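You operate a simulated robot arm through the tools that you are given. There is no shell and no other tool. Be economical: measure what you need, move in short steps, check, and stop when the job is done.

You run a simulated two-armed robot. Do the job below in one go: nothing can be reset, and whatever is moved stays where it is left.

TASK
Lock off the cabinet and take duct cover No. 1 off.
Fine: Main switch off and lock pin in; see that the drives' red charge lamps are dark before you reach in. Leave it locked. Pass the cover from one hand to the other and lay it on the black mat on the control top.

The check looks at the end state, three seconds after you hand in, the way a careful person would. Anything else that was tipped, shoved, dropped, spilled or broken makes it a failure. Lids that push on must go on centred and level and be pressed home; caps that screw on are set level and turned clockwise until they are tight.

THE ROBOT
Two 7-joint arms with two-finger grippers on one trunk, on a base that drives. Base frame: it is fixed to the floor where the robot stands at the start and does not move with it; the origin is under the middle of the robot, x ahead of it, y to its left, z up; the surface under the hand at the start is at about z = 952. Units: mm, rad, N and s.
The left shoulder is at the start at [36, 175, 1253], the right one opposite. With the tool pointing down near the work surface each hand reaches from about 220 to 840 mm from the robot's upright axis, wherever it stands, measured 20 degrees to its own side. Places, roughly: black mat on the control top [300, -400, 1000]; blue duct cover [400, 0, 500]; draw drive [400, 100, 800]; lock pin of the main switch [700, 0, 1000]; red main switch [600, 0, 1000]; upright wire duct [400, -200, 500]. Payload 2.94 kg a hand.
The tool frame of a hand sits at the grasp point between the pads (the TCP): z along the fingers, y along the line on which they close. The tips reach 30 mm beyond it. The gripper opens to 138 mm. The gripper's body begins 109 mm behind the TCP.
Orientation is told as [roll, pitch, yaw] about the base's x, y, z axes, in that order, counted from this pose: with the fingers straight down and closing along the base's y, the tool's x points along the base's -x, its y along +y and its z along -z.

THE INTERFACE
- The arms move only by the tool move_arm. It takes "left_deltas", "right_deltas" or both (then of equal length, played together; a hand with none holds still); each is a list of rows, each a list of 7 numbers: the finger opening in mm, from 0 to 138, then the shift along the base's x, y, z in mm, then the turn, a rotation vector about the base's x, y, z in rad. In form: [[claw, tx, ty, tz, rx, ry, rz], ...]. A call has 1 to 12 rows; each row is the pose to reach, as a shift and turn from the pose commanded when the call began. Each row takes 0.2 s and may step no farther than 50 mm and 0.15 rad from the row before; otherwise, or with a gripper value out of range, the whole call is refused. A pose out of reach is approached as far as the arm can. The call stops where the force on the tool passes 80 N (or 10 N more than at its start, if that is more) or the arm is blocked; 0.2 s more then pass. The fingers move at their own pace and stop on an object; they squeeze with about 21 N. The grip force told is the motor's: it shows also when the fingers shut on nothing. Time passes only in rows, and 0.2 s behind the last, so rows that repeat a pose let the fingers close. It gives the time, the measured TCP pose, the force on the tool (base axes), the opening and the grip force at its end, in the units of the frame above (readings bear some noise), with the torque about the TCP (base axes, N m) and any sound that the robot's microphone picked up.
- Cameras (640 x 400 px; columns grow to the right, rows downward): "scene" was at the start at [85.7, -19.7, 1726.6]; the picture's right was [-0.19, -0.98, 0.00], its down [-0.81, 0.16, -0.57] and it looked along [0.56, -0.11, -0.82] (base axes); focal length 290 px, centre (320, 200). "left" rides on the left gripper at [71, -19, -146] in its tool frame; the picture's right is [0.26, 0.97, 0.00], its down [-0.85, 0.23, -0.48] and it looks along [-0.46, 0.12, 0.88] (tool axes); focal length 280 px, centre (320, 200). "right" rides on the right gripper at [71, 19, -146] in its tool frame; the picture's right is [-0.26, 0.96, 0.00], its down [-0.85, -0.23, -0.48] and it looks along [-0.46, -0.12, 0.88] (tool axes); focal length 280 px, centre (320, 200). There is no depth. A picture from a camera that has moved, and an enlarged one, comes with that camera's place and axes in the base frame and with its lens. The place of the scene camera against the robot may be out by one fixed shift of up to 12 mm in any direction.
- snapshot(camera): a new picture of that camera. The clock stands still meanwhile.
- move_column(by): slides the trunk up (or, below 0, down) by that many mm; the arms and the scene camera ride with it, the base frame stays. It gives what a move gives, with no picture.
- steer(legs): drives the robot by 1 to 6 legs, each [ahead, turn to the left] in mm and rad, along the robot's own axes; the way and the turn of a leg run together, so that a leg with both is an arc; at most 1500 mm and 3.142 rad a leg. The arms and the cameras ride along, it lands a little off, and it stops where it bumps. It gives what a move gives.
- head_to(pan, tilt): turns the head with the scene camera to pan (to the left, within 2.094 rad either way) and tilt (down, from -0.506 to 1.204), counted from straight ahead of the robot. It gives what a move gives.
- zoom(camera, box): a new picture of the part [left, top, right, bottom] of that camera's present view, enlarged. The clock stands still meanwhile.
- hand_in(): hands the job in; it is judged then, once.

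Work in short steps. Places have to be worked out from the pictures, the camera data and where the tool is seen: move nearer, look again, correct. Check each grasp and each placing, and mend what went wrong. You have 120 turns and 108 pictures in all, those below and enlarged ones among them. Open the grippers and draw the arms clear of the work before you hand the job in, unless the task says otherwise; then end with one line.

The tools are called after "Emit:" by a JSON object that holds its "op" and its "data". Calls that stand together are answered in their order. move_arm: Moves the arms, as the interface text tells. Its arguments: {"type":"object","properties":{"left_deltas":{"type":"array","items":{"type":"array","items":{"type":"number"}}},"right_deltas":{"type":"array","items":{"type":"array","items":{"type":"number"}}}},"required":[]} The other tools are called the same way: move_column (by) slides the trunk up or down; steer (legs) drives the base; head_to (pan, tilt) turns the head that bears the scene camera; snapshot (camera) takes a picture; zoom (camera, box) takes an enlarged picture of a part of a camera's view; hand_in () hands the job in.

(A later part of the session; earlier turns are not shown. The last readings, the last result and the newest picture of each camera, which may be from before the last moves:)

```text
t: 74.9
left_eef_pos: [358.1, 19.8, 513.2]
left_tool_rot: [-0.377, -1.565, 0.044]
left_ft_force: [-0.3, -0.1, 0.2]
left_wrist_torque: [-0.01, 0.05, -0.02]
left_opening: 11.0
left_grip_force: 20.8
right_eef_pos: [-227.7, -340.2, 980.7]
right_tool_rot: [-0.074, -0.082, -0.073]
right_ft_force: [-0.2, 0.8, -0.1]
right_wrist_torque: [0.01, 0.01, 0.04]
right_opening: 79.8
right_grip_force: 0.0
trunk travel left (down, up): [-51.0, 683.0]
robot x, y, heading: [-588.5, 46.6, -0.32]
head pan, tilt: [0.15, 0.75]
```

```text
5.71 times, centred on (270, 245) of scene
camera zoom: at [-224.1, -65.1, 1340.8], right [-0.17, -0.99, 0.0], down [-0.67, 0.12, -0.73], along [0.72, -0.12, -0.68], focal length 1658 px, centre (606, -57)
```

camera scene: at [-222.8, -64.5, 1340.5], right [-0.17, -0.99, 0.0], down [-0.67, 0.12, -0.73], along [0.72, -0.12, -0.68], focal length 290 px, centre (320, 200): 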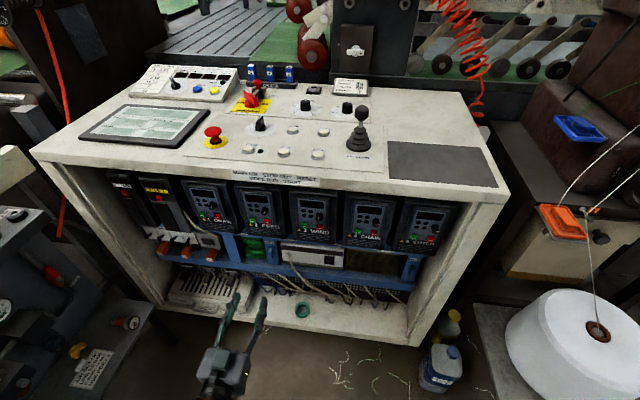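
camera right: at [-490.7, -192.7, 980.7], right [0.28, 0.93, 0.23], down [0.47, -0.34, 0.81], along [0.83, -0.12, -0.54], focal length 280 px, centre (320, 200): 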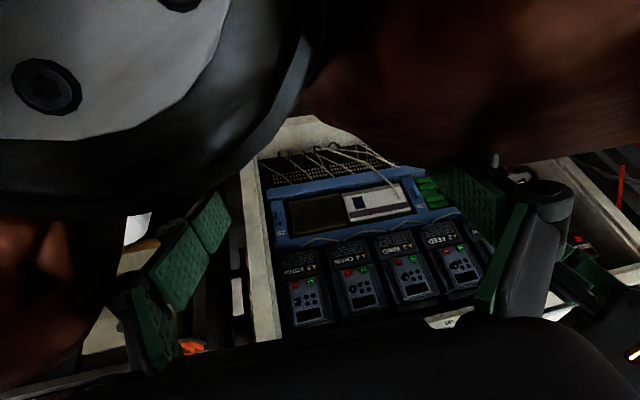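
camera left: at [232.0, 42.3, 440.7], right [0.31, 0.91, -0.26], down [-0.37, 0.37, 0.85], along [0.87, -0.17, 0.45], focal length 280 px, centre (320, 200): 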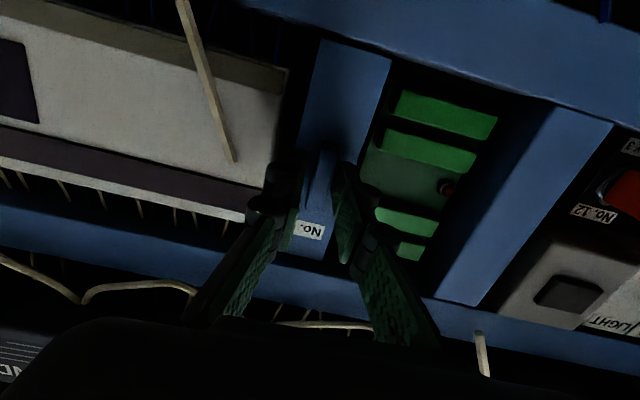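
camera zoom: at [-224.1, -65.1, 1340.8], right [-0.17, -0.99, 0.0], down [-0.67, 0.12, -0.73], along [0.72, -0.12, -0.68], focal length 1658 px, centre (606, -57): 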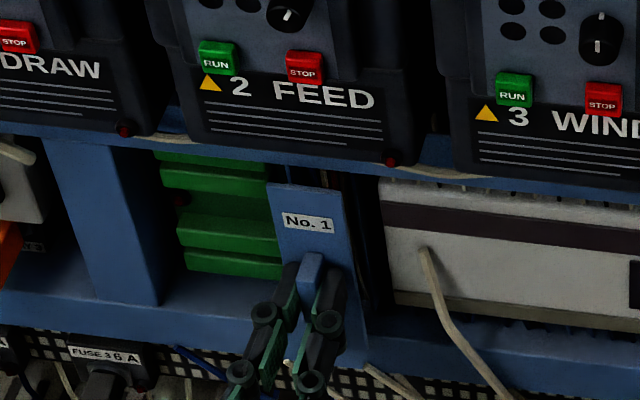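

The cover is off cleanly. I draw it straight out 180 mm, then up a bit outside the cabinet.

Emit:
{"op": "move_arm", "data": {"left_deltas": [[0, -28, 9.8, 0, 0, 0, 0], [0, -57, 19.6, 0, 0, 0, 0], [0, -85, 29.3, 0, 0, 0, 0], [0, -114, 39.1, 0, 0, 0, 0], [0, -142, 49, 0, 0, 0, 0], [0, -170, 58.7, 0, 0, 0, 0], [0, -185, 62, 20, 0, 0, 0], [0, -195, 62, 50, 0, 0, 0], [0, -200, 62, 90, 0, 0, 0], [0, -200, 62, 130, 0, 0, 0]]}}

Emit:
{"op": "snapshot", "data": {"camera": "scene"}}

Emit:
{"op": "snapshot", "data": {"camera": "left"}}

```text
t: 77.1
left_eef_pos: [156.7, 81.3, 643.0]
left_tool_rot: [-0.428, -1.563, 0.096]
left_ft_force: [0.3, 0.2, -0.2]
left_wrist_torque: [0.05, 0.02, -0.02]
left_opening: 11.2
left_grip_force: 21.3
right_eef_pos: [-229.0, -341.5, 980.9]
right_tool_rot: [-0.075, -0.082, -0.073]
right_ft_force: [-0.6, 0.9, 0.0]
right_wrist_torque: [-0.04, 0.04, -0.01]
right_opening: 80.2
right_grip_force: 0.0
trunk travel left (down, up): [-51.0, 683.0]
robot x, y, heading: [-591.0, 50.2, -0.324]
head pan, tilt: [0.15, 0.75]
```

```text
46 pictures are left
camera scene: at [-224.6, -64.9, 1340.8], right [-0.17, -0.99, 0.0], down [-0.67, 0.12, -0.73], along [0.72, -0.12, -0.68], focal length 290 px, centre (320, 200)
```

scene: 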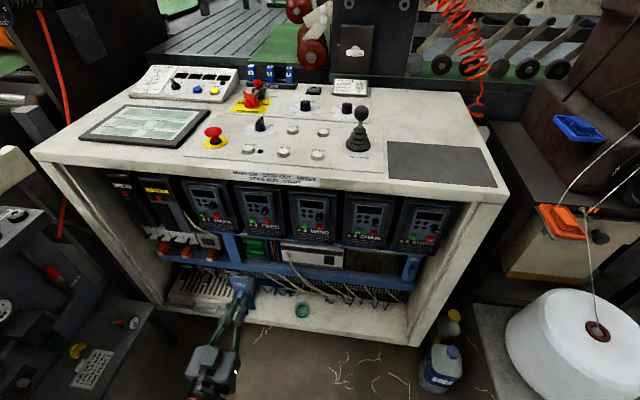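

```text
45 pictures are left
camera left: at [12.5, 111.8, 573.3], right [0.31, 0.91, -0.27], down [-0.37, 0.37, 0.85], along [0.88, -0.17, 0.45], focal length 280 px, centre (320, 200)
```

left: 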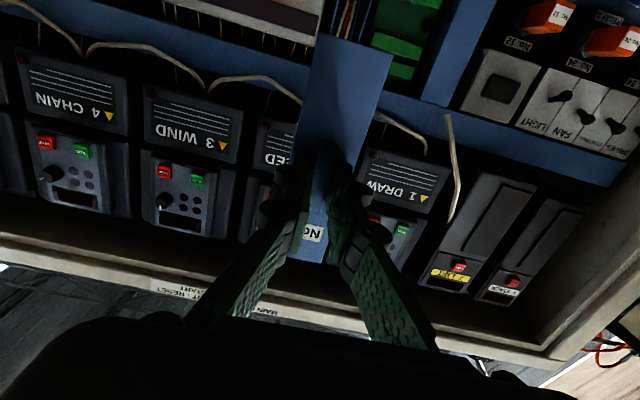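

Cover held well. Plan: raise the trunk, tilt the left hand to vertical over the console so the cover lies flat fin-up, take its near end with the right hand, then lay it on the mat (centre ≈ (265,-425)). I raise the trunk 200 mm first.

Emit:
{"op": "move_column", "data": {"by": 200}}

Emit:
{"op": "snapshot", "data": {"camera": "scene"}}

```text
t: 79.2
left_eef_pos: [158.6, 81.9, 842.6]
left_tool_rot: [-0.334, -1.564, 0.0]
left_ft_force: [-0.4, -0.6, -0.9]
left_wrist_torque: [0.02, -0.01, 0.01]
left_opening: 11.1
left_grip_force: 21.7
right_eef_pos: [-228.5, -339.6, 1181.8]
right_tool_rot: [-0.073, -0.08, -0.074]
right_ft_force: [0.0, 0.0, -0.2]
right_wrist_torque: [-0.01, 0.02, 0.01]
right_opening: 80.1
right_grip_force: 0.0
trunk travel left (down, up): [-251.0, 483.0]
robot x, y, heading: [-586.3, 52.4, -0.322]
head pan, tilt: [0.15, 0.75]
```

```text
44 pictures are left
camera scene: at [-402.4, -5.6, 1566.3], right [-0.17, -0.99, 0.0], down [-0.67, 0.12, -0.73], along [0.72, -0.12, -0.68], focal length 290 px, centre (320, 200)
```

scene: 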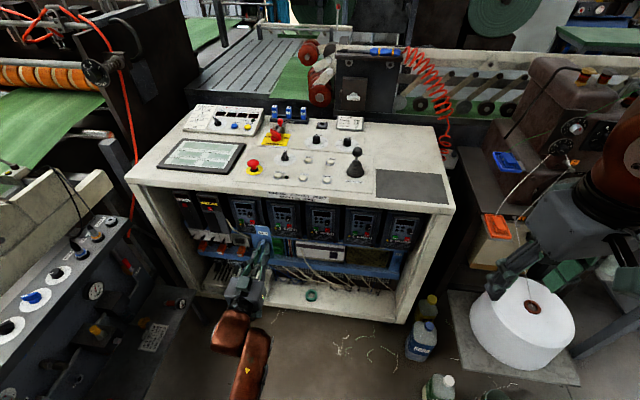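

Smooth. I raise another 170 mm.

Emit:
{"op": "move_column", "data": {"by": 170}}

Emit:
{"op": "snapshot", "data": {"camera": "scene"}}

```text
t: 81.2
left_eef_pos: [158.6, 82.0, 1012.9]
left_tool_rot: [-0.322, -1.564, -0.012]
left_ft_force: [-0.5, -0.4, -0.4]
left_wrist_torque: [0.0, -0.03, 0.05]
left_opening: 11.1
left_grip_force: 21.0
right_eef_pos: [-227.7, -341.6, 1351.3]
right_tool_rot: [-0.075, -0.08, -0.074]
right_ft_force: [-0.3, 0.0, 0.8]
right_wrist_torque: [-0.01, 0.01, -0.02]
right_opening: 80.3
right_grip_force: 0.1
trunk travel left (down, up): [-421.0, 313.0]
robot x, y, heading: [-589.2, 52.7, -0.32]
head pan, tilt: [0.15, 0.75]
```

```text
43 pictures are left
camera scene: at [-490.7, 23.7, 1739.2], right [-0.17, -0.99, 0.0], down [-0.67, 0.12, -0.73], along [0.72, -0.12, -0.68], focal length 290 px, centre (320, 200)
```

scene: 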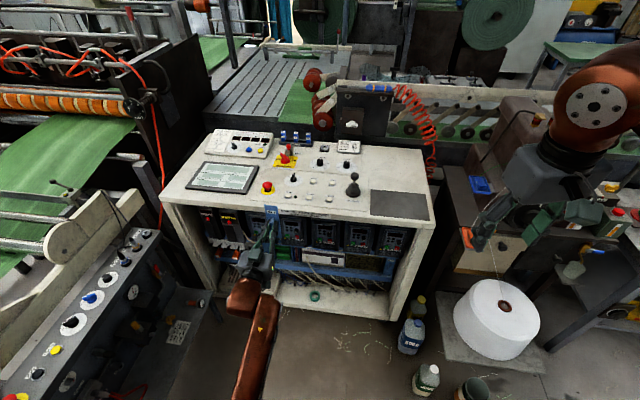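

Now the trunk is upright and there's free space before the robot. I bring the left hand in front of the chest, pitching it to point down so the cover lies flat with the fin up.

Emit:
{"op": "move_arm", "data": {"left_deltas": [[0, -18, -16, 8, 0.045, 0.13, 0], [0, -36, -32, 16, 0.09, 0.26, 0], [0, -54, -48, 24, 0.134, 0.39, 0], [0, -72, -64, 32, 0.179, 0.52, 0], [0, -90, -80, 40, 0.223, 0.65, 0], [0, -108, -96, 48, 0.268, 0.78, 0], [0, -126, -112, 56, 0.312, 0.91, 0], [0, -144, -128, 64, 0.357, 1.04, 0], [0, -162, -144, 72, 0.401, 1.17, 0], [0, -180, -160, 80, 0.446, 1.3, 0], [0, -198, -176, 87, 0.486, 1.42, 0], [0, -211, -188, 87, 0.509, 1.485, 0]]}}

Emit:
{"op": "snapshot", "data": {"camera": "left"}}

Emit:
{"op": "snapshot", "data": {"camera": "right"}}

```text
t: 83.8
left_eef_pos: [68.7, -121.9, 1122.3]
left_tool_rot: [0.0, -0.01, -0.332]
left_ft_force: [-0.7, -0.9, 0.5]
left_wrist_torque: [0.04, -0.02, -0.01]
left_opening: 0.1
left_grip_force: 21.6
left hand out of reach, approached as far as the arm can: row 8, 9, 10, 11, 12
right_eef_pos: [-231.6, -342.2, 1352.1]
right_tool_rot: [-0.074, -0.084, -0.074]
right_ft_force: [-0.9, 0.0, 0.6]
right_wrist_torque: [0.0, -0.06, 0.02]
right_opening: 80.0
right_grip_force: 0.1
trunk travel left (down, up): [-421.0, 313.0]
robot x, y, heading: [-589.6, 46.2, -0.326]
head pan, tilt: [0.15, 0.75]
```

```text
42 pictures are left
camera left: at [-6.4, -116.3, 1267.2], right [0.07, 1.0, 0.0], down [0.87, -0.06, 0.48], along [0.48, -0.03, -0.88], focal length 280 px, centre (320, 200)
```

left: 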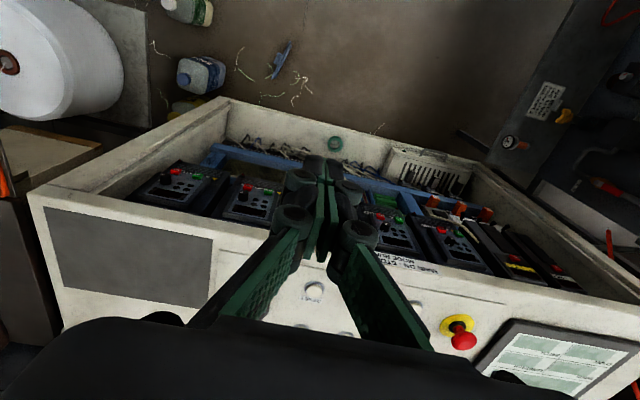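

```text
41 pictures are left
camera right: at [-311.6, -306.4, 1489.7], right [0.34, 0.94, -0.05], down [0.79, -0.25, 0.56], along [0.51, -0.23, -0.83], focal length 280 px, centre (320, 200)
```

right: 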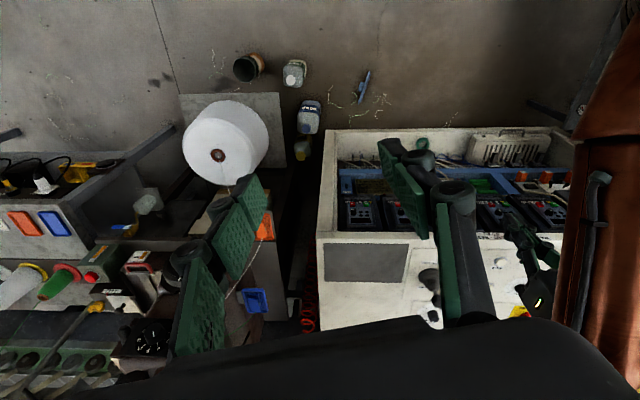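

The cover slipped out during the arm's jump and lies on the floor at about (29,-281,8) by two views. I look closely at how it lies.

Emit:
{"op": "zoom", "data": {"camera": "left", "box": [230, 20, 330, 100]}}

Emit:
{"op": "zoom", "data": {"camera": "right", "box": [310, 50, 410, 130]}}

```text
5.00 times, centred on (280, 60) of left
camera zoom: at [-6.4, -116.3, 1267.2], right [0.07, 1.0, 0.0], down [0.87, -0.06, 0.48], along [0.48, -0.03, -0.88], focal length 1402 px, centre (520, 900)
```

zoom: 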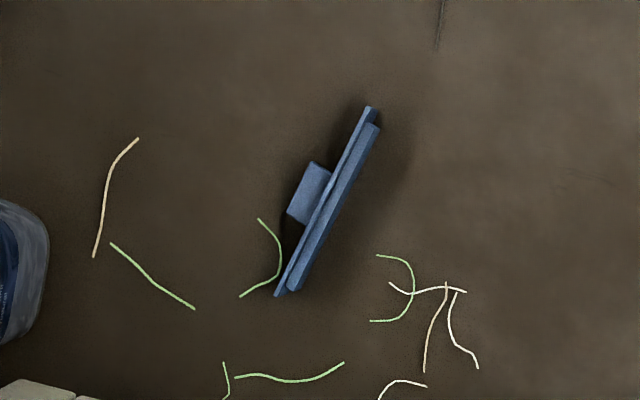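

```text
5.00 times, centred on (360, 90) of right
camera zoom: at [-311.6, -306.4, 1489.7], right [0.34, 0.94, -0.05], down [0.79, -0.25, 0.56], along [0.51, -0.23, -0.83], focal length 1402 px, centre (120, 750)
```

zoom: 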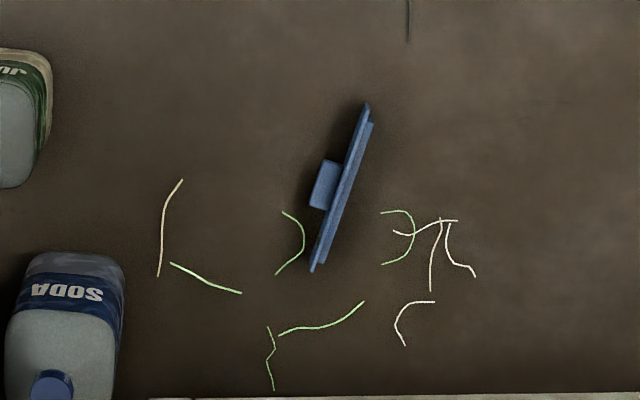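

The cover stands on its long edge, fin to the robot's right, from A (-34,-233) to B (95,-322). I'll pick it with the left hand from above near end A. First I move the right hand well forward/right so the trunk can be lowered without touching it.

Emit:
{"op": "move_arm", "data": {"right_deltas": [[80, 33, -20, 0, 0.015, 0.02, -0.05], [80, 66, -40, 0, 0.03, 0.04, -0.1], [80, 99, -60, 0, 0.045, 0.06, -0.15], [80, 132, -80, 0, 0.06, 0.08, -0.2], [80, 164, -99, 0, 0.07, 0.09, -0.25], [80, 164, -99, 0, 0.07, 0.09, -0.25]], "left_deltas": [[20, 0, 0, 0, 0, 0, 0], [60, 0, 0, 0, 0, 0, 0], [60, 0, 0, 0, 0, 0, 0], [60, 0, 0, 0, 0, 0, 0], [60, 0, 0, 0, 0, 0, 0], [60, 0, 0, 0, 0, 0, 0]]}}

Emit:
{"op": "move_column", "data": {"by": -200}}

```text
t: 85.2
left_eef_pos: [69.6, -119.8, 1122.0]
left_tool_rot: [-0.003, -0.01, -0.329]
left_ft_force: [1.0, -0.2, 1.0]
left_wrist_torque: [0.01, -0.08, 0.03]
left_opening: 60.0
left_grip_force: 0.0
right_eef_pos: [-65.3, -440.3, 1349.1]
right_tool_rot: [-0.022, 0.019, -0.327]
right_ft_force: [-0.6, 0.3, 0.3]
right_wrist_torque: [0.04, -0.03, 0.04]
right_opening: 80.0
right_grip_force: 0.0
trunk travel left (down, up): [-421.0, 313.0]
robot x, y, heading: [-586.8, 49.8, -0.323]
head pan, tilt: [0.15, 0.75]
```

```text
t: 87.3
left_eef_pos: [94.9, -134.8, 839.7]
left_tool_rot: [-0.004, 0.134, -0.328]
left_ft_force: [-1.0, -1.2, -0.4]
left_wrist_torque: [-0.02, -0.03, 0.02]
left_opening: 60.0
left_grip_force: 0.0
right_eef_pos: [-63.9, -440.1, 1152.6]
right_tool_rot: [-0.023, 0.019, -0.326]
right_ft_force: [-0.3, 0.0, 0.5]
right_wrist_torque: [-0.02, -0.02, 0.01]
right_opening: 80.2
right_grip_force: 0.1
trunk travel left (down, up): [-221.0, 513.0]
robot x, y, heading: [-589.2, 48.6, -0.322]
head pan, tilt: [0.15, 0.75]
```

The left hand ended oddly low; I hold for a moment and read it.

Emit:
{"op": "move_arm", "data": {"left_deltas": [[60, 0, 0, 0, 0, 0, 0], [60, 0, 0, 0, 0, 0, 0], [60, 0, 0, 0, 0, 0, 0]]}}

Emit:
{"op": "snapshot", "data": {"camera": "scene"}}

```text
t: 88.1
left_eef_pos: [95.0, -136.3, 840.1]
left_tool_rot: [-0.004, 0.136, -0.329]
left_ft_force: [0.4, 0.1, -0.6]
left_wrist_torque: [0.02, 0.01, -0.02]
left_opening: 59.8
left_grip_force: 0.0
right_eef_pos: [-64.7, -440.8, 1152.2]
right_tool_rot: [-0.022, 0.02, -0.327]
right_ft_force: [0.1, 0.1, 0.1]
right_wrist_torque: [0.0, 0.0, 0.02]
right_opening: 80.2
right_grip_force: 0.1
trunk travel left (down, up): [-221.0, 513.0]
robot x, y, heading: [-587.9, 48.9, -0.317]
head pan, tilt: [0.15, 0.75]
```

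```text
38 pictures are left
camera scene: at [-380.7, -13.7, 1534.9], right [-0.17, -0.99, 0.0], down [-0.67, 0.12, -0.73], along [0.72, -0.12, -0.68], focal length 290 px, centre (320, 200)
```

scene: 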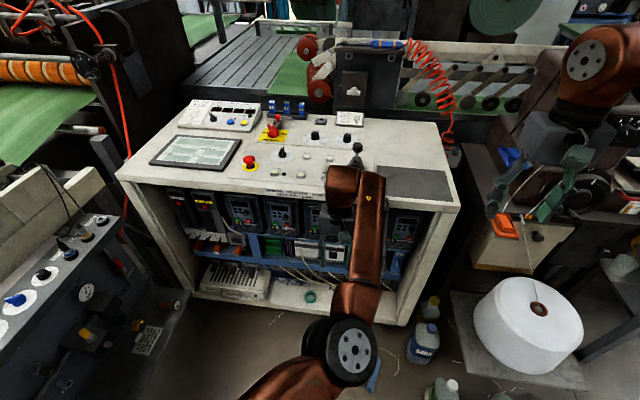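

The left arm is stretched almost straight. I pull the left hand back and up a bit and level it, to see that it obeys.

Emit:
{"op": "move_arm", "data": {"left_deltas": [[60, -20, 10, 10, -0.02, -0.04, 0], [60, -40, 20, 20, -0.03, -0.08, 0], [60, -60, 30, 30, -0.04, -0.13, 0], [60, -85, 40, 40, -0.04, -0.13, 0], [60, -110, 50, 50, -0.04, -0.13, 0]]}}

Emit:
{"op": "snapshot", "data": {"camera": "scene"}}

```text
t: 89.3
left_eef_pos: [117.3, -116.6, 883.7]
left_tool_rot: [0.001, 0.001, -0.328]
left_ft_force: [-0.5, -1.1, 0.2]
left_wrist_torque: [0.0, -0.02, -0.03]
left_opening: 60.1
left_grip_force: 0.0
left hand out of reach, approached as far as the arm can: row 1, 2, 3, 4, 5
right_eef_pos: [-65.8, -439.7, 1152.4]
right_tool_rot: [-0.023, 0.019, -0.327]
right_ft_force: [-0.1, 1.1, -0.3]
right_wrist_torque: [0.01, 0.0, 0.0]
right_opening: 80.2
right_grip_force: 0.0
trunk travel left (down, up): [-221.0, 513.0]
robot x, y, heading: [-588.5, 45.3, -0.321]
head pan, tilt: [0.15, 0.75]
```

```text
37 pictures are left
camera scene: at [-381.0, -13.4, 1534.9], right [-0.17, -0.99, 0.0], down [-0.67, 0.12, -0.73], along [0.72, -0.12, -0.68], focal length 290 px, centre (320, 200)
```

scene: 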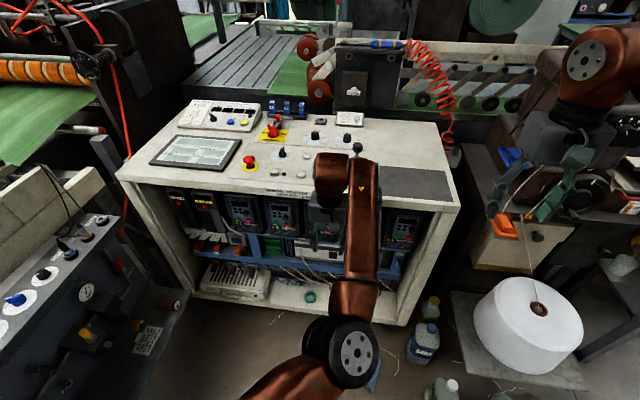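

The left arm sits in an awkward elbow-in configuration. I try moving the hand to the robot's left and up to free the elbow.

Emit:
{"op": "move_arm", "data": {"left_deltas": [[60, 5, 35, 10, 0, 0, 0.05], [60, 10, 70, 20, 0, 0, 0.1], [60, 10, 105, 35, 0, 0, 0.15], [60, 5, 140, 50, 0, 0, 0.2], [60, 0, 175, 70, 0, 0, 0.25], [60, -10, 210, 90, 0, 0, 0.3], [60, -30, 240, 110, 0, 0, 0.35], [60, -60, 260, 130, 0, 0, 0.4]]}}

Emit:
{"op": "snapshot", "data": {"camera": "scene"}}

```text
t: 91.1
left_eef_pos: [55.1, 144.1, 1009.9]
left_tool_rot: [-0.002, 0.001, 0.073]
left_ft_force: [-0.4, -0.1, -0.5]
left_wrist_torque: [0.02, -0.05, -0.01]
left_opening: 59.8
left_grip_force: 0.1
right_eef_pos: [-65.2, -438.7, 1152.6]
right_tool_rot: [-0.023, 0.02, -0.327]
right_ft_force: [-0.3, -0.3, -0.7]
right_wrist_torque: [0.03, -0.04, 0.01]
right_opening: 80.1
right_grip_force: 0.0
trunk travel left (down, up): [-221.0, 513.0]
robot x, y, heading: [-587.5, 47.7, -0.319]
head pan, tilt: [0.15, 0.75]
```

```text
36 pictures are left
camera scene: at [-381.9, -12.8, 1535.1], right [-0.17, -0.99, 0.0], down [-0.67, 0.12, -0.73], along [0.72, -0.12, -0.68], focal length 290 px, centre (320, 200)
```

scene: 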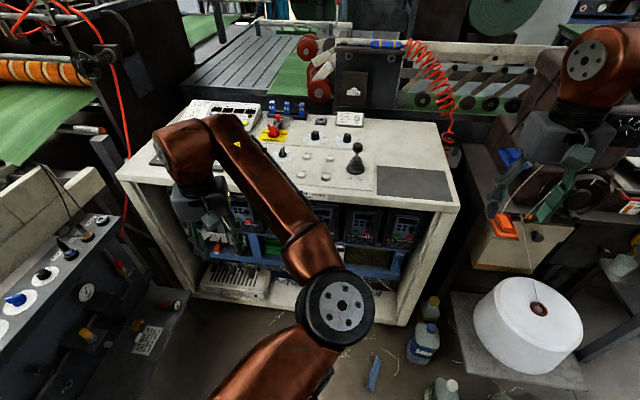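

The left elbow points inward, but with the arm nearly straight down it should serve. I lower the left hand in the free space in front, heading toward the cover, watching reach.

Emit:
{"op": "move_arm", "data": {"left_deltas": [[60, 0, -20, -38, 0, 0, -0.05], [60, 0, -40, -76, 0, 0, -0.1], [60, 0, -60, -114, 0, 0, -0.15], [60, 0, -80, -152, 0, 0, -0.2], [60, 0, -100, -190, 0, 0, -0.25], [60, 0, -120, -228, 0, 0, -0.3], [60, 0, -140, -266, 0, 0, -0.35], [60, 0, -160, -304, 0, 0, -0.4]]}}

Emit:
{"op": "move_column", "data": {"by": -100}}

Emit:
{"op": "snapshot", "data": {"camera": "scene"}}

```text
t: 92.9
left_eef_pos: [78.6, -17.6, 687.4]
left_tool_rot: [0.001, -0.003, -0.328]
left_ft_force: [0.7, -0.3, 0.1]
left_wrist_torque: [0.05, -0.04, 0.02]
left_opening: 59.9
left_grip_force: 0.0
left hand out of reach, approached as far as the arm can: row 3, 4, 5, 6, 7, 8
right_eef_pos: [-64.7, -438.9, 1150.7]
right_tool_rot: [-0.021, 0.019, -0.326]
right_ft_force: [0.0, 0.7, 0.5]
right_wrist_torque: [-0.02, -0.01, 0.01]
right_opening: 80.3
right_grip_force: 0.0
trunk travel left (down, up): [-221.0, 513.0]
robot x, y, heading: [-587.5, 49.9, -0.321]
head pan, tilt: [0.15, 0.75]
```

```text
t: 94.3
left_eef_pos: [86.1, -20.8, 529.9]
left_tool_rot: [-0.001, 0.102, -0.328]
left_ft_force: [-0.1, 0.2, -0.4]
left_wrist_torque: [-0.05, -0.06, 0.02]
left_opening: 60.1
left_grip_force: 0.0
right_eef_pos: [-56.2, -442.2, 1049.9]
right_tool_rot: [-0.024, 0.027, -0.327]
right_ft_force: [0.4, 0.6, -0.2]
right_wrist_torque: [-0.03, -0.09, -0.02]
right_opening: 80.2
right_grip_force: 0.1
trunk travel left (down, up): [-121.0, 613.0]
robot x, y, heading: [-590.1, 47.9, -0.324]
head pan, tilt: [0.15, 0.75]
```

```text
35 pictures are left
camera scene: at [-271.1, -49.7, 1421.8], right [-0.17, -0.99, 0.0], down [-0.68, 0.12, -0.72], along [0.71, -0.12, -0.69], focal length 290 px, centre (320, 200)
```

scene: 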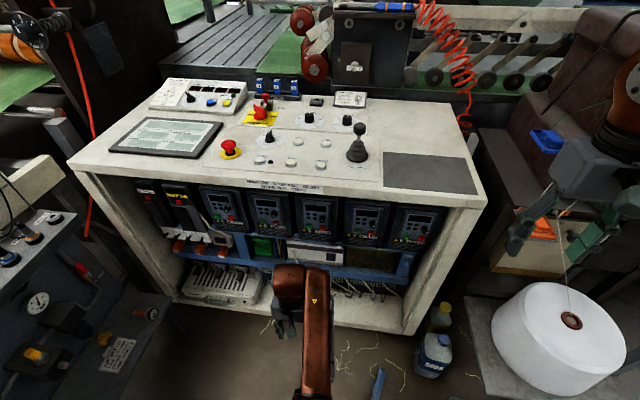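

The left arm can't come nearer in this configuration, but its forward-horizontal pose works well. New plan: right hand picks the cover up from above, passes it to the left (fingers horizontal, gripping the near end across its thickness), then the right takes the fin for laying. I return the left hand to the horizontal pose.

Emit:
{"op": "move_arm", "data": {"left_deltas": [[60, 15, 12, 15, -0.042, -0.124, 0], [60, 30, 24, 30, -0.085, -0.248, 0], [60, 45, 36, 45, -0.127, -0.372, 0], [60, 58, 48, 55, -0.17, -0.496, 0], [60, 70, 58, 65, -0.212, -0.62, 0], [60, 80, 68, 75, -0.255, -0.744, 0], [60, 88, 77, 82, -0.297, -0.868, 0], [60, 94, 84, 88, -0.34, -0.992, 0], [60, 98, 90, 92, -0.382, -1.116, 0], [60, 102, 97, 94, -0.425, -1.24, 0], [60, 102, 97, 94, -0.467, -1.364, 0], [60, 102, 97, 94, -0.509, -1.485, 0]]}}

Emit:
{"op": "snapshot", "data": {"camera": "scene"}}

```text
t: 96.9
left_eef_pos: [194.4, 81.3, 642.8]
left_tool_rot: [0.352, -1.498, -0.683]
left_ft_force: [-0.6, -0.3, 0.7]
left_wrist_torque: [0.07, 0.02, -0.01]
left_opening: 60.2
left_grip_force: 0.0
right_eef_pos: [-64.3, -439.7, 1051.7]
right_tool_rot: [-0.025, 0.019, -0.325]
right_ft_force: [0.0, 0.2, -0.1]
right_wrist_torque: [-0.03, -0.02, 0.0]
right_opening: 79.8
right_grip_force: 0.1
trunk travel left (down, up): [-121.0, 613.0]
robot x, y, heading: [-590.7, 50.1, -0.319]
head pan, tilt: [0.15, 0.75]
```

```text
34 pictures are left
camera scene: at [-294.6, -41.2, 1424.4], right [-0.17, -0.99, 0.0], down [-0.67, 0.12, -0.73], along [0.72, -0.12, -0.68], focal length 290 px, centre (320, 200)
```

scene: 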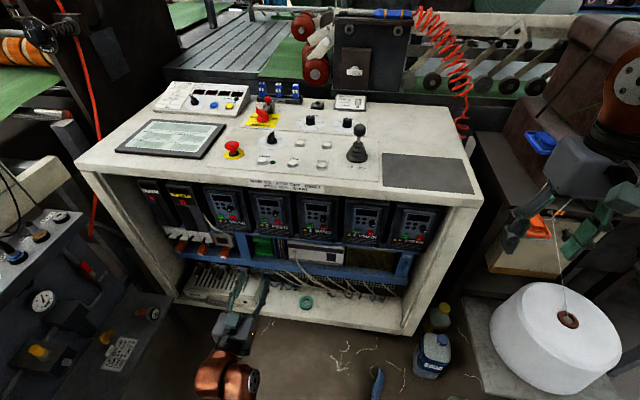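

Left is fine there. I now lower the right hand toward a point above the cover's far half (72,-306), yaw -0.60.

Emit:
{"op": "move_arm", "data": {"right_deltas": [[60, 12, 12, -32, 0, 0, -0.03], [60, 24, 24, -64, 0, 0, -0.06], [60, 37, 37, -96, 0, 0, -0.09], [60, 50, 49, -128, 0, 0, -0.12], [60, 62, 61, -160, 0, 0, -0.15], [60, 75, 74, -192, 0, 0, -0.18], [60, 87, 86, -224, 0, 0, -0.21], [60, 100, 98, -256, 0, 0, -0.24], [60, 112, 110, -288, 0, 0, -0.26], [60, 124, 122, -320, 0, 0, -0.28], [60, 136, 134, -352, 0, 0, -0.28], [60, 136, 134, -352, 0, 0, -0.28]]}}

Emit:
{"op": "move_column", "data": {"by": -100}}

Emit:
{"op": "snapshot", "data": {"camera": "right"}}

```text
t: 99.5
left_eef_pos: [190.9, 83.2, 635.7]
left_tool_rot: [0.347, -1.481, -0.679]
left_ft_force: [-0.6, 0.3, 0.6]
left_wrist_torque: [-0.02, 0.01, 0.01]
left_opening: 59.9
left_grip_force: 0.2
right_eef_pos: [71.6, -301.0, 698.1]
right_tool_rot: [-0.024, 0.02, -0.607]
right_ft_force: [-0.1, 1.1, 0.0]
right_wrist_torque: [0.0, 0.01, 0.04]
right_opening: 60.2
right_grip_force: 0.1
trunk travel left (down, up): [-121.0, 613.0]
robot x, y, heading: [-586.7, 49.5, -0.326]
head pan, tilt: [0.15, 0.75]
```

```text
t: 101.0
left_eef_pos: [172.7, 68.1, 647.0]
left_tool_rot: [-2.395, -1.506, 2.063]
left_ft_force: [-0.3, 2.4, -0.3]
left_wrist_torque: [-0.05, -0.06, -0.17]
left_opening: 60.1
left_grip_force: 0.1
right_eef_pos: [47.8, -296.1, 693.0]
right_tool_rot: [0.003, -0.069, -0.598]
right_ft_force: [0.9, 2.6, -0.3]
right_wrist_torque: [-0.31, 0.08, -0.04]
right_opening: 59.8
right_grip_force: 0.0
trunk travel left (down, up): [-54.0, 680.0]
robot x, y, heading: [-588.7, 47.7, -0.317]
head pan, tilt: [0.15, 0.75]
stopped: the arm was blocked; the commanded pose is now the measured one
```

```text
33 pictures are left
camera right: at [-9.1, -235.4, 833.3], right [0.76, 0.65, 0.02], down [0.54, -0.65, 0.53], along [0.36, -0.39, -0.85], focal length 280 px, centre (320, 200)
```

right: 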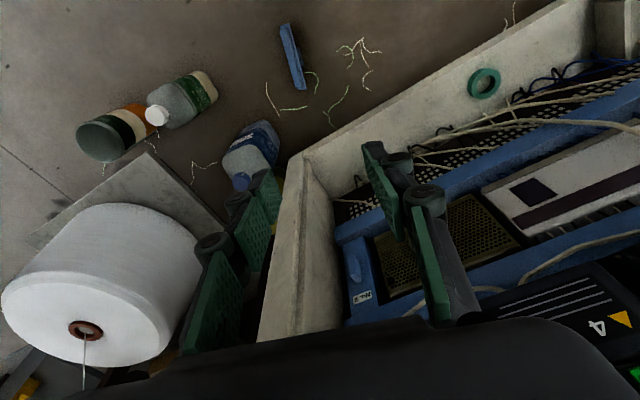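

I let the sway settle and look again from the right hand.

Emit:
{"op": "head_to", "data": {"pan": -0.3, "tilt": 1.2}}

Emit:
{"op": "head_to", "data": {"pan": -0.1, "tilt": 1.2}}

Emit:
{"op": "zoom", "data": {"camera": "right", "box": [220, 0, 400, 120]}}

Emit:
{"op": "snapshot", "data": {"camera": "scene"}}

```text
t: 101.9
left_eef_pos: [168.3, 67.5, 634.1]
left_tool_rot: [-2.12, -1.529, 1.789]
left_ft_force: [0.2, -0.5, -0.3]
left_wrist_torque: [0.0, -0.02, 0.03]
left_opening: 60.0
left_grip_force: 0.0
right_eef_pos: [46.9, -300.7, 691.5]
right_tool_rot: [0.009, -0.067, -0.608]
right_ft_force: [-0.2, -0.7, 0.2]
right_wrist_torque: [0.03, -0.01, 0.01]
right_opening: 59.8
right_grip_force: 0.1
trunk travel left (down, up): [-54.0, 680.0]
robot x, y, heading: [-588.3, 49.2, -0.321]
head pan, tilt: [-0.3, 1.201]
```

```text
t: 102.6
left_eef_pos: [166.4, 68.3, 634.8]
left_tool_rot: [-2.155, -1.527, 1.825]
left_ft_force: [0.3, -0.5, -0.5]
left_wrist_torque: [0.01, -0.02, 0.01]
left_opening: 60.1
left_grip_force: 0.0
right_eef_pos: [46.0, -302.5, 691.5]
right_tool_rot: [0.009, -0.068, -0.606]
right_ft_force: [0.5, -0.4, 1.0]
right_wrist_torque: [0.02, 0.0, 0.01]
right_opening: 60.2
right_grip_force: 0.1
trunk travel left (down, up): [-54.0, 680.0]
robot x, y, heading: [-587.1, 50.6, -0.319]
head pan, tilt: [-0.099, 1.201]
```

```text
3.33 times, centred on (310, 60) of right
camera zoom: at [-10.8, -241.2, 832.6], right [0.76, 0.64, 0.03], down [0.54, -0.66, 0.53], along [0.36, -0.39, -0.85], focal length 935 px, centre (353, 667)
```

zoom: 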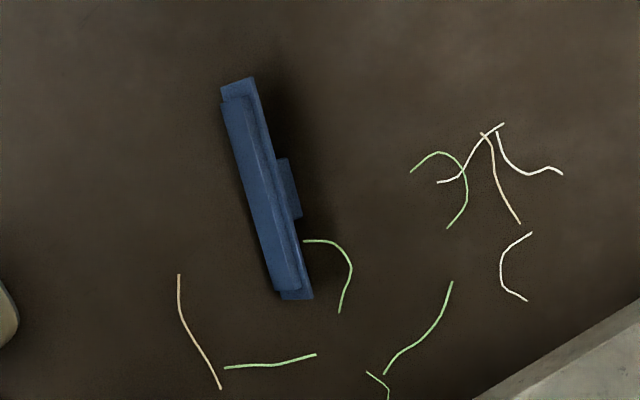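

```text
31 pictures are left
camera scene: at [-274.3, -76.5, 1322.4], right [-0.41, -0.91, -0.01], down [-0.85, 0.38, -0.37], along [0.34, -0.14, -0.93], focal length 290 px, centre (320, 200)
```

scene: 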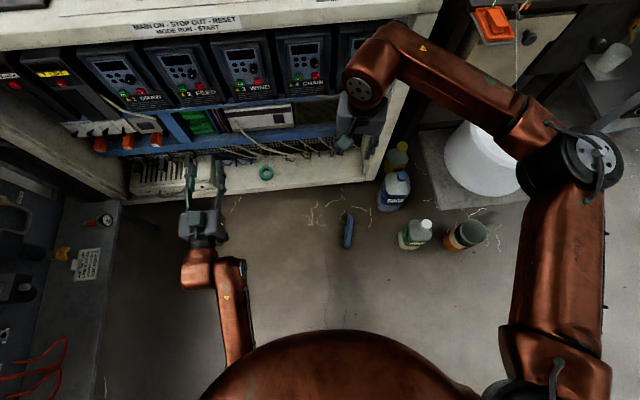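

The cover has settled: it lies tilted on one edge and its fin, from (-58,-281) to (64,-369). I'll grip it at 80 % toward the far end, (40,-351), with yaw -0.62. I descend the right hand to z≈150 first.

Emit:
{"op": "move_arm", "data": {"right_deltas": [[60, 0, -5, -45, 0.01, 0.015, 0], [60, -1, -10, -90, 0.02, 0.03, -0.01], [60, -2, -15, -135, 0.03, 0.045, -0.02], [60, -3, -20, -180, 0.039, 0.056, -0.02], [60, -4, -25, -225, 0.039, 0.056, -0.02], [60, -5, -30, -270, 0.039, 0.056, -0.02], [60, -6, -35, -315, 0.039, 0.056, -0.02], [60, -6, -40, -360, 0.039, 0.056, -0.02], [60, -6, -44, -405, 0.039, 0.056, -0.02], [60, -6, -48, -450, 0.039, 0.056, -0.02], [60, -6, -48, -495, 0.039, 0.056, -0.02], [60, -6, -48, -540, 0.039, 0.056, -0.02]]}}

Emit:
{"op": "snapshot", "data": {"camera": "right"}}

Emit:
{"op": "snapshot", "data": {"camera": "scene"}}

```text
t: 105.2
left_eef_pos: [166.1, 67.1, 636.1]
left_tool_rot: [-2.221, -1.528, 1.886]
left_ft_force: [-0.1, -0.1, 0.5]
left_wrist_torque: [0.0, -0.02, -0.01]
left_opening: 59.9
left_grip_force: 0.2
right_eef_pos: [47.0, -349.4, 171.4]
right_tool_rot: [0.008, 0.0, -0.624]
right_ft_force: [-0.4, -0.2, 0.1]
right_wrist_torque: [0.0, -0.02, 0.03]
right_opening: 59.9
right_grip_force: 0.1
right hand out of reach, approached as far as the arm can: row 12
trunk travel left (down, up): [-54.0, 680.0]
robot x, y, heading: [-588.9, 52.1, -0.319]
head pan, tilt: [-0.099, 1.201]
```

```text
30 pictures are left
camera right: at [0.7, -292.7, 317.5], right [0.78, 0.63, 0.01], down [0.55, -0.69, 0.47], along [0.3, -0.36, -0.88], focal length 280 px, centre (320, 200)
```

right: 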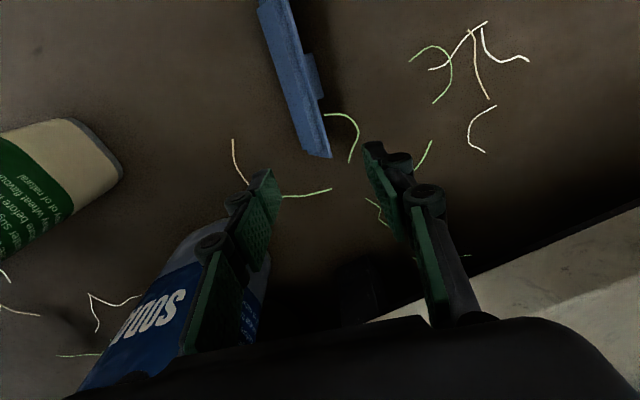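

```text
29 pictures are left
camera scene: at [-274.2, -76.6, 1322.4], right [-0.41, -0.91, -0.01], down [-0.85, 0.38, -0.37], along [0.34, -0.14, -0.93], focal length 290 px, centre (320, 200)
```

scene: 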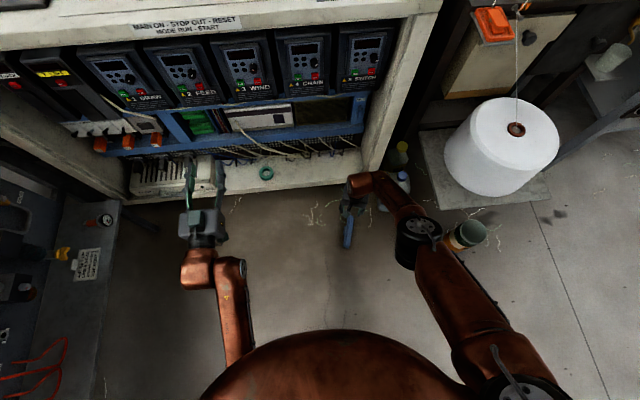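

Right hand runs out of reach at z≈170, close to the bottles. I lift it straight up again, then drive 100 mm nearer and lower the trunk the rest.

Emit:
{"op": "move_arm", "data": {"right_deltas": [[60, 0, 0, 45, 0, 0, 0], [60, 0, 0, 90, 0, 0, 0], [60, 0, 5, 135, 0, 0, 0], [60, 0, 10, 180, 0, 0, 0], [60, 0, 20, 225, 0, 0, 0], [60, 0, 30, 270, 0, 0, 0], [60, 0, 40, 310, 0, 0, 0], [60, 0, 40, 310, 0, 0, 0]]}}

Emit:
{"op": "snapshot", "data": {"camera": "scene"}}

```text
t: 107.0
left_eef_pos: [167.2, 67.8, 637.2]
left_tool_rot: [-2.236, -1.526, 1.903]
left_ft_force: [-0.2, 0.2, -1.2]
left_wrist_torque: [0.0, -0.01, 0.01]
left_opening: 60.1
left_grip_force: 0.1
right_eef_pos: [43.8, -305.4, 478.5]
right_tool_rot: [0.009, 0.002, -0.626]
right_ft_force: [0.2, 0.2, 0.0]
right_wrist_torque: [0.01, 0.0, -0.02]
right_opening: 59.8
right_grip_force: 0.0
trunk travel left (down, up): [-54.0, 680.0]
robot x, y, heading: [-584.7, 48.0, -0.324]
head pan, tilt: [-0.099, 1.201]
```

```text
28 pictures are left
camera scene: at [-273.8, -76.1, 1322.4], right [-0.41, -0.91, -0.01], down [-0.85, 0.38, -0.37], along [0.34, -0.14, -0.93], focal length 290 px, centre (320, 200)
```

scene: 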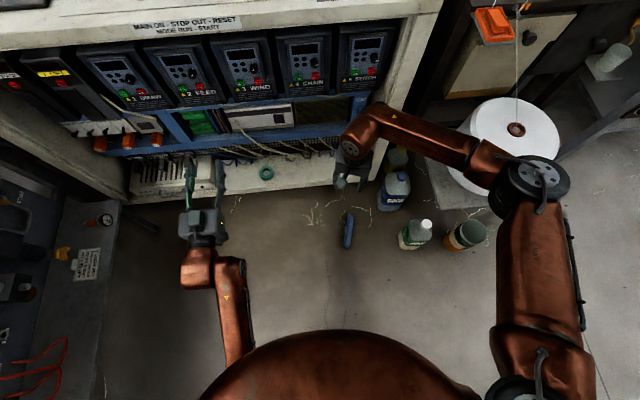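

All bottles stand as before. I drive 110 mm ahead, then lower the trunk 45 mm.

Emit:
{"op": "steer", "data": {"legs": [[110, 0]]}}

Emit:
{"op": "move_column", "data": {"by": -45}}

Emit:
{"op": "snapshot", "data": {"camera": "right"}}

```text
t: 108.4
left_eef_pos: [275.6, 29.0, 642.0]
left_tool_rot: [-2.273, -1.516, 1.936]
left_ft_force: [-0.5, 0.6, 0.5]
left_wrist_torque: [-0.03, 0.03, 0.0]
left_opening: 59.7
left_grip_force: 0.1
right_eef_pos: [136.4, -336.4, 470.3]
right_tool_rot: [-0.005, 0.017, -0.61]
right_ft_force: [-0.2, 0.8, -0.2]
right_wrist_torque: [-0.01, -0.01, 0.01]
right_opening: 59.8
right_grip_force: 0.0
trunk travel left (down, up): [-54.0, 680.0]
robot x, y, heading: [-481.4, 13.1, -0.332]
head pan, tilt: [-0.099, 1.201]
heard: click
stopped in leg 1: the robot was blocked; the commanded pose is now the measured one
```

```text
t: 109.5
left_eef_pos: [266.6, 25.2, 675.2]
left_tool_rot: [-2.42, -1.438, 2.095]
left_ft_force: [0.0, 0.9, -0.1]
left_wrist_torque: [0.0, 0.07, -0.11]
left_opening: 60.1
left_grip_force: 0.0
right_eef_pos: [142.8, -337.1, 504.2]
right_tool_rot: [0.014, -0.042, -0.607]
right_ft_force: [0.6, 1.6, 1.1]
right_wrist_torque: [-0.13, 0.06, 0.01]
right_opening: 60.0
right_grip_force: 0.0
trunk travel left (down, up): [-54.0, 680.0]
robot x, y, heading: [-485.2, 11.3, -0.331]
head pan, tilt: [-0.099, 1.201]
heard: click
stopped: the arm was blocked; the commanded pose is now the measured one
```

```text
27 pictures are left
camera right: at [89.1, -279.5, 648.3], right [0.77, 0.64, 0.02], down [0.54, -0.67, 0.51], along [0.34, -0.38, -0.86], focal length 280 px, centre (320, 200)
```

right: 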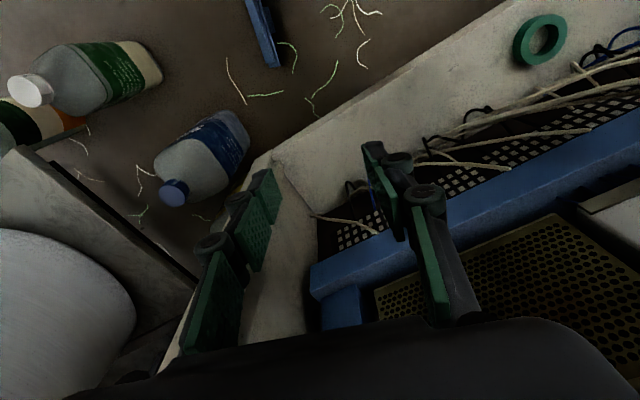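

Two clicks were heard; the left fingers may have touched a drive. I look with the left camera right away.

Emit:
{"op": "snapshot", "data": {"camera": "left"}}

Emit:
{"op": "snapshot", "data": {"camera": "scene"}}

```text
26 pictures are left
camera left: at [127.7, 46.1, 591.4], right [0.33, 0.88, -0.34], down [-0.43, 0.46, 0.78], along [0.84, -0.11, 0.53], focal length 280 px, centre (320, 200)
```

left: 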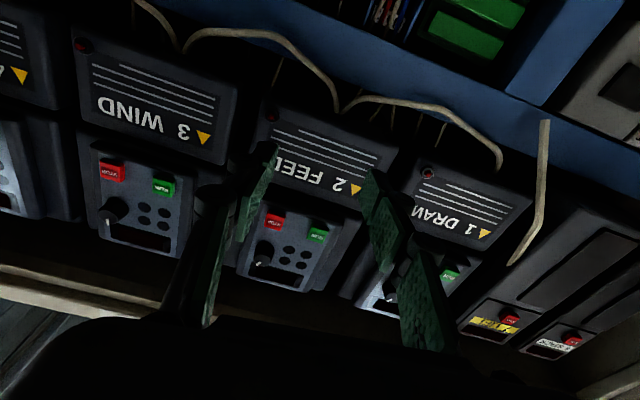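

```text
25 pictures are left
camera scene: at [-164.1, -114.2, 1322.0], right [-0.42, -0.91, -0.01], down [-0.85, 0.39, -0.37], along [0.33, -0.15, -0.93], focal length 290 px, centre (320, 200)
```

scene: 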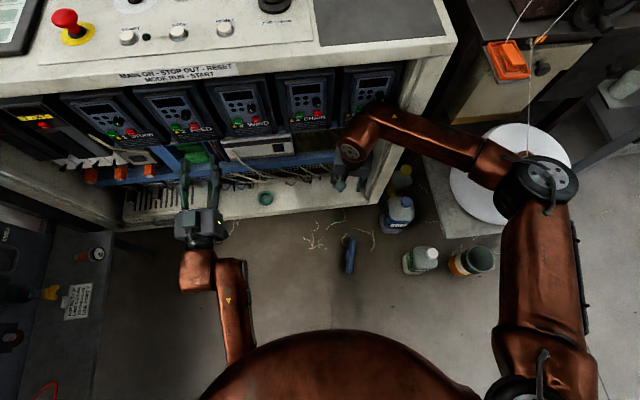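

The left fingertips are still ~60 mm short of the drives, and all stands as before, so the clicks came from elsewhere (probably the arm/base at its stop). The cover is unchanged at about (1,-335). I bring the right hand above it, tilted 0.35 forward to save reach.

Emit:
{"op": "move_arm", "data": {"right_deltas": [[60, -14, -1, -38, -0.022, -0.032, 0], [60, -28, -3, -76, -0.045, -0.064, 0], [60, -42, -4, -114, -0.067, -0.095, 0], [60, -56, -6, -152, -0.089, -0.127, 0], [60, -70, -7, -190, -0.112, -0.159, 0], [60, -84, -8, -228, -0.134, -0.19, 0], [60, -98, -10, -266, -0.156, -0.222, 0], [60, -108, -11, -304, -0.178, -0.254, 0], [60, -108, -11, -304, -0.178, -0.254, 0]]}}

Emit:
{"op": "snapshot", "data": {"camera": "right"}}

```text
t: 111.5
left_eef_pos: [265.4, 25.8, 677.9]
left_tool_rot: [-2.485, -1.44, 2.157]
left_ft_force: [-0.3, -0.1, 0.0]
left_wrist_torque: [-0.02, 0.0, -0.02]
left_opening: 60.1
left_grip_force: 0.1
right_eef_pos: [44.4, -352.6, 203.8]
right_tool_rot: [0.021, -0.364, -0.617]
right_ft_force: [-0.3, -0.2, 0.7]
right_wrist_torque: [0.0, 0.01, 0.02]
right_opening: 60.4
right_grip_force: 0.1
trunk travel left (down, up): [-54.0, 680.0]
robot x, y, heading: [-483.9, 12.4, -0.329]
head pan, tilt: [-0.099, 1.201]
```

```text
24 pictures are left
camera right: at [-43.2, -271.2, 314.4], right [0.75, 0.65, 0.11], down [0.37, -0.56, 0.74], along [0.54, -0.52, -0.66], focal length 280 px, centre (320, 200)
```

right: 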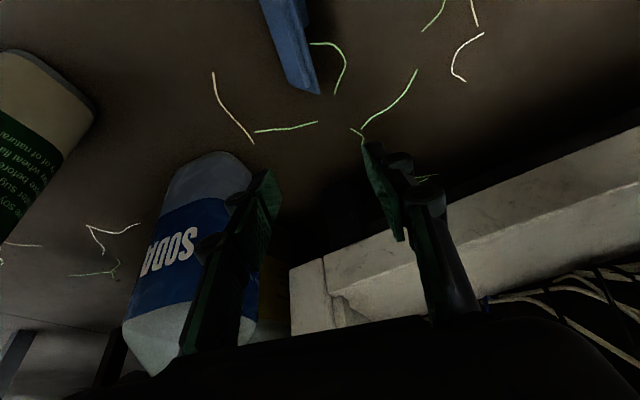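

End B at ≈(68,-371), consistent. I descend to TCP z≈46 in line with the plate.

Emit:
{"op": "move_arm", "data": {"right_deltas": [[60, -3, 1, -40, 0, 0, 0], [60, -6, 3, -80, 0, 0, 0], [60, -9, 4, -115, 0, 0, 0], [60, -9, 4, -140, 0, 0, 0], [60, -9, 4, -157, 0, 0, 0], [60, -9, 4, -157, 0, 0, 0]]}}

Emit:
{"op": "snapshot", "data": {"camera": "right"}}

```text
t: 112.9
left_eef_pos: [264.5, 25.0, 679.4]
left_tool_rot: [-2.492, -1.439, 2.162]
left_ft_force: [-0.1, -0.5, -0.8]
left_wrist_torque: [0.01, 0.02, 0.01]
left_opening: 60.1
left_grip_force: 0.1
right_eef_pos: [34.8, -346.5, 48.9]
right_tool_rot: [0.022, -0.361, -0.617]
right_ft_force: [-0.4, 0.6, -1.3]
right_wrist_torque: [0.01, 0.02, 0.02]
right_opening: 59.9
right_grip_force: 0.0
trunk travel left (down, up): [-54.0, 680.0]
robot x, y, heading: [-480.7, 15.3, -0.331]
head pan, tilt: [-0.099, 1.201]
```

```text
23 pictures are left
camera right: at [-51.6, -265.3, 159.2], right [0.75, 0.65, 0.11], down [0.37, -0.56, 0.74], along [0.54, -0.52, -0.66], focal length 280 px, centre (320, 200)
```

right: 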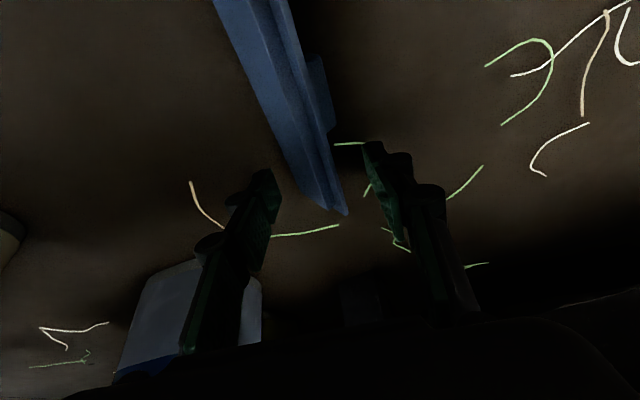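

Plate is between the fingers. I go 8 mm lower and close.

Emit:
{"op": "move_arm", "data": {"right_deltas": [[60, -1, 0, -8, 0, 0, 0], [20, -1, 0, -8, 0, 0, 0], [0, -1, 0, -8, 0, 0, 0], [0, -1, 0, -8, 0, 0, 0], [0, -1, 0, -8, 0, 0, 0], [0, -1, 0, -8, 0, 0, 0]]}}

Emit:
{"op": "snapshot", "data": {"camera": "right"}}

```text
t: 114.3
left_eef_pos: [265.4, 25.3, 680.2]
left_tool_rot: [-2.5, -1.437, 2.171]
left_ft_force: [0.5, 0.1, -0.4]
left_wrist_torque: [0.01, -0.03, 0.03]
left_opening: 60.1
left_grip_force: 0.1
right_eef_pos: [33.5, -345.8, 38.7]
right_tool_rot: [0.019, -0.362, -0.619]
right_ft_force: [0.2, -0.3, -0.3]
right_wrist_torque: [-0.02, -0.02, 0.0]
right_opening: 11.1
right_grip_force: 21.4
trunk travel left (down, up): [-54.0, 680.0]
robot x, y, heading: [-481.4, 12.6, -0.328]
head pan, tilt: [-0.099, 1.201]
```

```text
22 pictures are left
camera right: at [-53.9, -265.5, 151.1], right [0.75, 0.65, 0.11], down [0.37, -0.56, 0.74], along [0.54, -0.52, -0.66], focal length 280 px, centre (320, 200)
```

right: 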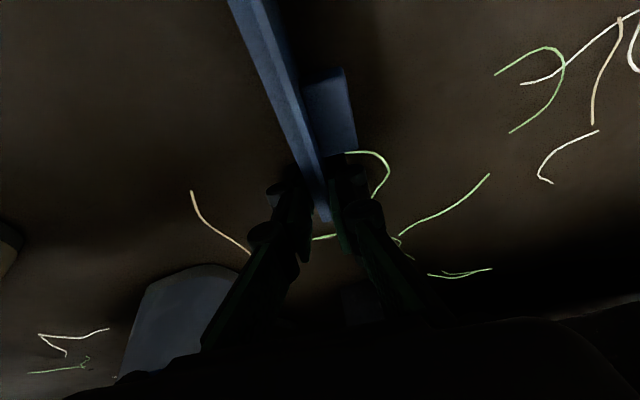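

Firm grip at 11.1 mm with the plate upright. I lift along the reversed path, slowly at first.

Emit:
{"op": "move_arm", "data": {"right_deltas": [[0, 0, 0, 15, 0, 0, 0], [0, 3, -1, 40, 0, 0, 0], [0, 5, -2, 70, 0, 0, 0], [0, 8, -4, 105, 0, 0, 0], [0, 10, -5, 140, 0, 0, 0], [0, 10, -5, 165, 0, 0, 0]]}}

Emit:
{"op": "snapshot", "data": {"camera": "right"}}

```text
t: 115.7
left_eef_pos: [266.4, 24.4, 681.0]
left_tool_rot: [-2.502, -1.437, 2.174]
left_ft_force: [-1.1, -0.7, -0.4]
left_wrist_torque: [0.01, 0.02, 0.04]
left_opening: 60.0
left_grip_force: 0.0
right_eef_pos: [39.5, -352.2, 204.1]
right_tool_rot: [0.019, -0.362, -0.618]
right_ft_force: [-0.6, -0.1, -0.4]
right_wrist_torque: [-0.04, -0.01, 0.03]
right_opening: 11.6
right_grip_force: 21.3
trunk travel left (down, up): [-54.0, 680.0]
robot x, y, heading: [-483.0, 13.7, -0.334]
head pan, tilt: [-0.099, 1.201]
```

```text
21 pictures are left
camera right: at [-46.7, -271.2, 315.7], right [0.75, 0.65, 0.11], down [0.37, -0.56, 0.74], along [0.54, -0.52, -0.66], focal length 280 px, centre (320, 200)
```

right: 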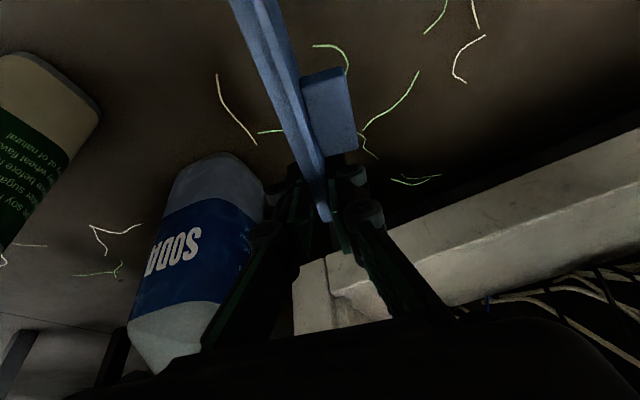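

Held firmly. Before raising the trunk, the left hand must clear the console edge, so I raise the right hand 120 mm and then drive back 110 mm.

Emit:
{"op": "move_arm", "data": {"right_deltas": [[0, 5, 2, 30, 0, 0, 0], [0, 10, 4, 60, 0, 0, 0], [0, 15, 6, 90, 0, 0, 0], [0, 20, 8, 120, 0, 0, 0]]}}

Emit:
{"op": "steer", "data": {"legs": [[-110, 0]]}}

Emit:
{"op": "snapshot", "data": {"camera": "scene"}}

```text
t: 116.7
left_eef_pos: [266.1, 23.4, 680.3]
left_tool_rot: [-2.51, -1.437, 2.177]
left_ft_force: [0.3, 0.4, -0.3]
left_wrist_torque: [0.03, 0.0, -0.01]
left_opening: 60.0
left_grip_force: 0.1
right_eef_pos: [56.2, -343.6, 324.4]
right_tool_rot: [0.02, -0.362, -0.618]
right_ft_force: [-1.0, -0.6, -0.1]
right_wrist_torque: [-0.01, 0.03, 0.01]
right_opening: 11.2
right_grip_force: 21.3
trunk travel left (down, up): [-54.0, 680.0]
robot x, y, heading: [-480.7, 13.5, -0.333]
head pan, tilt: [-0.099, 1.201]
```

```text
t: 117.8
left_eef_pos: [169.6, 56.8, 677.5]
left_tool_rot: [-2.479, -1.442, 2.148]
left_ft_force: [-0.1, 0.6, 0.4]
left_wrist_torque: [-0.04, -0.05, 0.04]
left_opening: 60.2
left_grip_force: 0.0
right_eef_pos: [-40.5, -309.3, 320.7]
right_tool_rot: [0.016, -0.354, -0.616]
right_ft_force: [0.7, 0.4, -0.2]
right_wrist_torque: [0.0, 0.03, 0.02]
right_opening: 11.4
right_grip_force: 20.8
trunk travel left (down, up): [-54.0, 680.0]
robot x, y, heading: [-581.8, 49.2, -0.327]
head pan, tilt: [-0.099, 1.201]
```

```text
20 pictures are left
camera scene: at [-253.5, -86.2, 1320.0], right [-0.42, -0.91, -0.01], down [-0.85, 0.39, -0.36], along [0.33, -0.14, -0.93], focal length 290 px, centre (320, 200)
```

scene: 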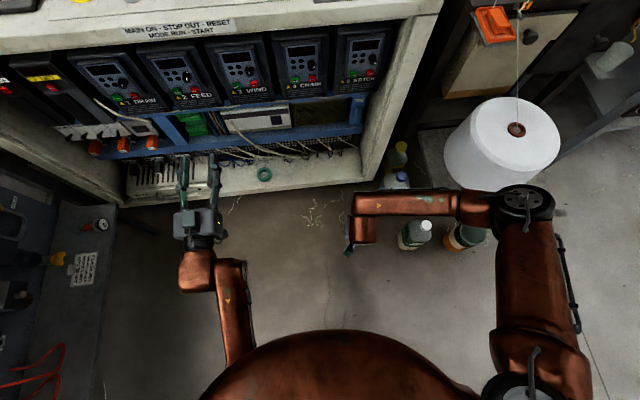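

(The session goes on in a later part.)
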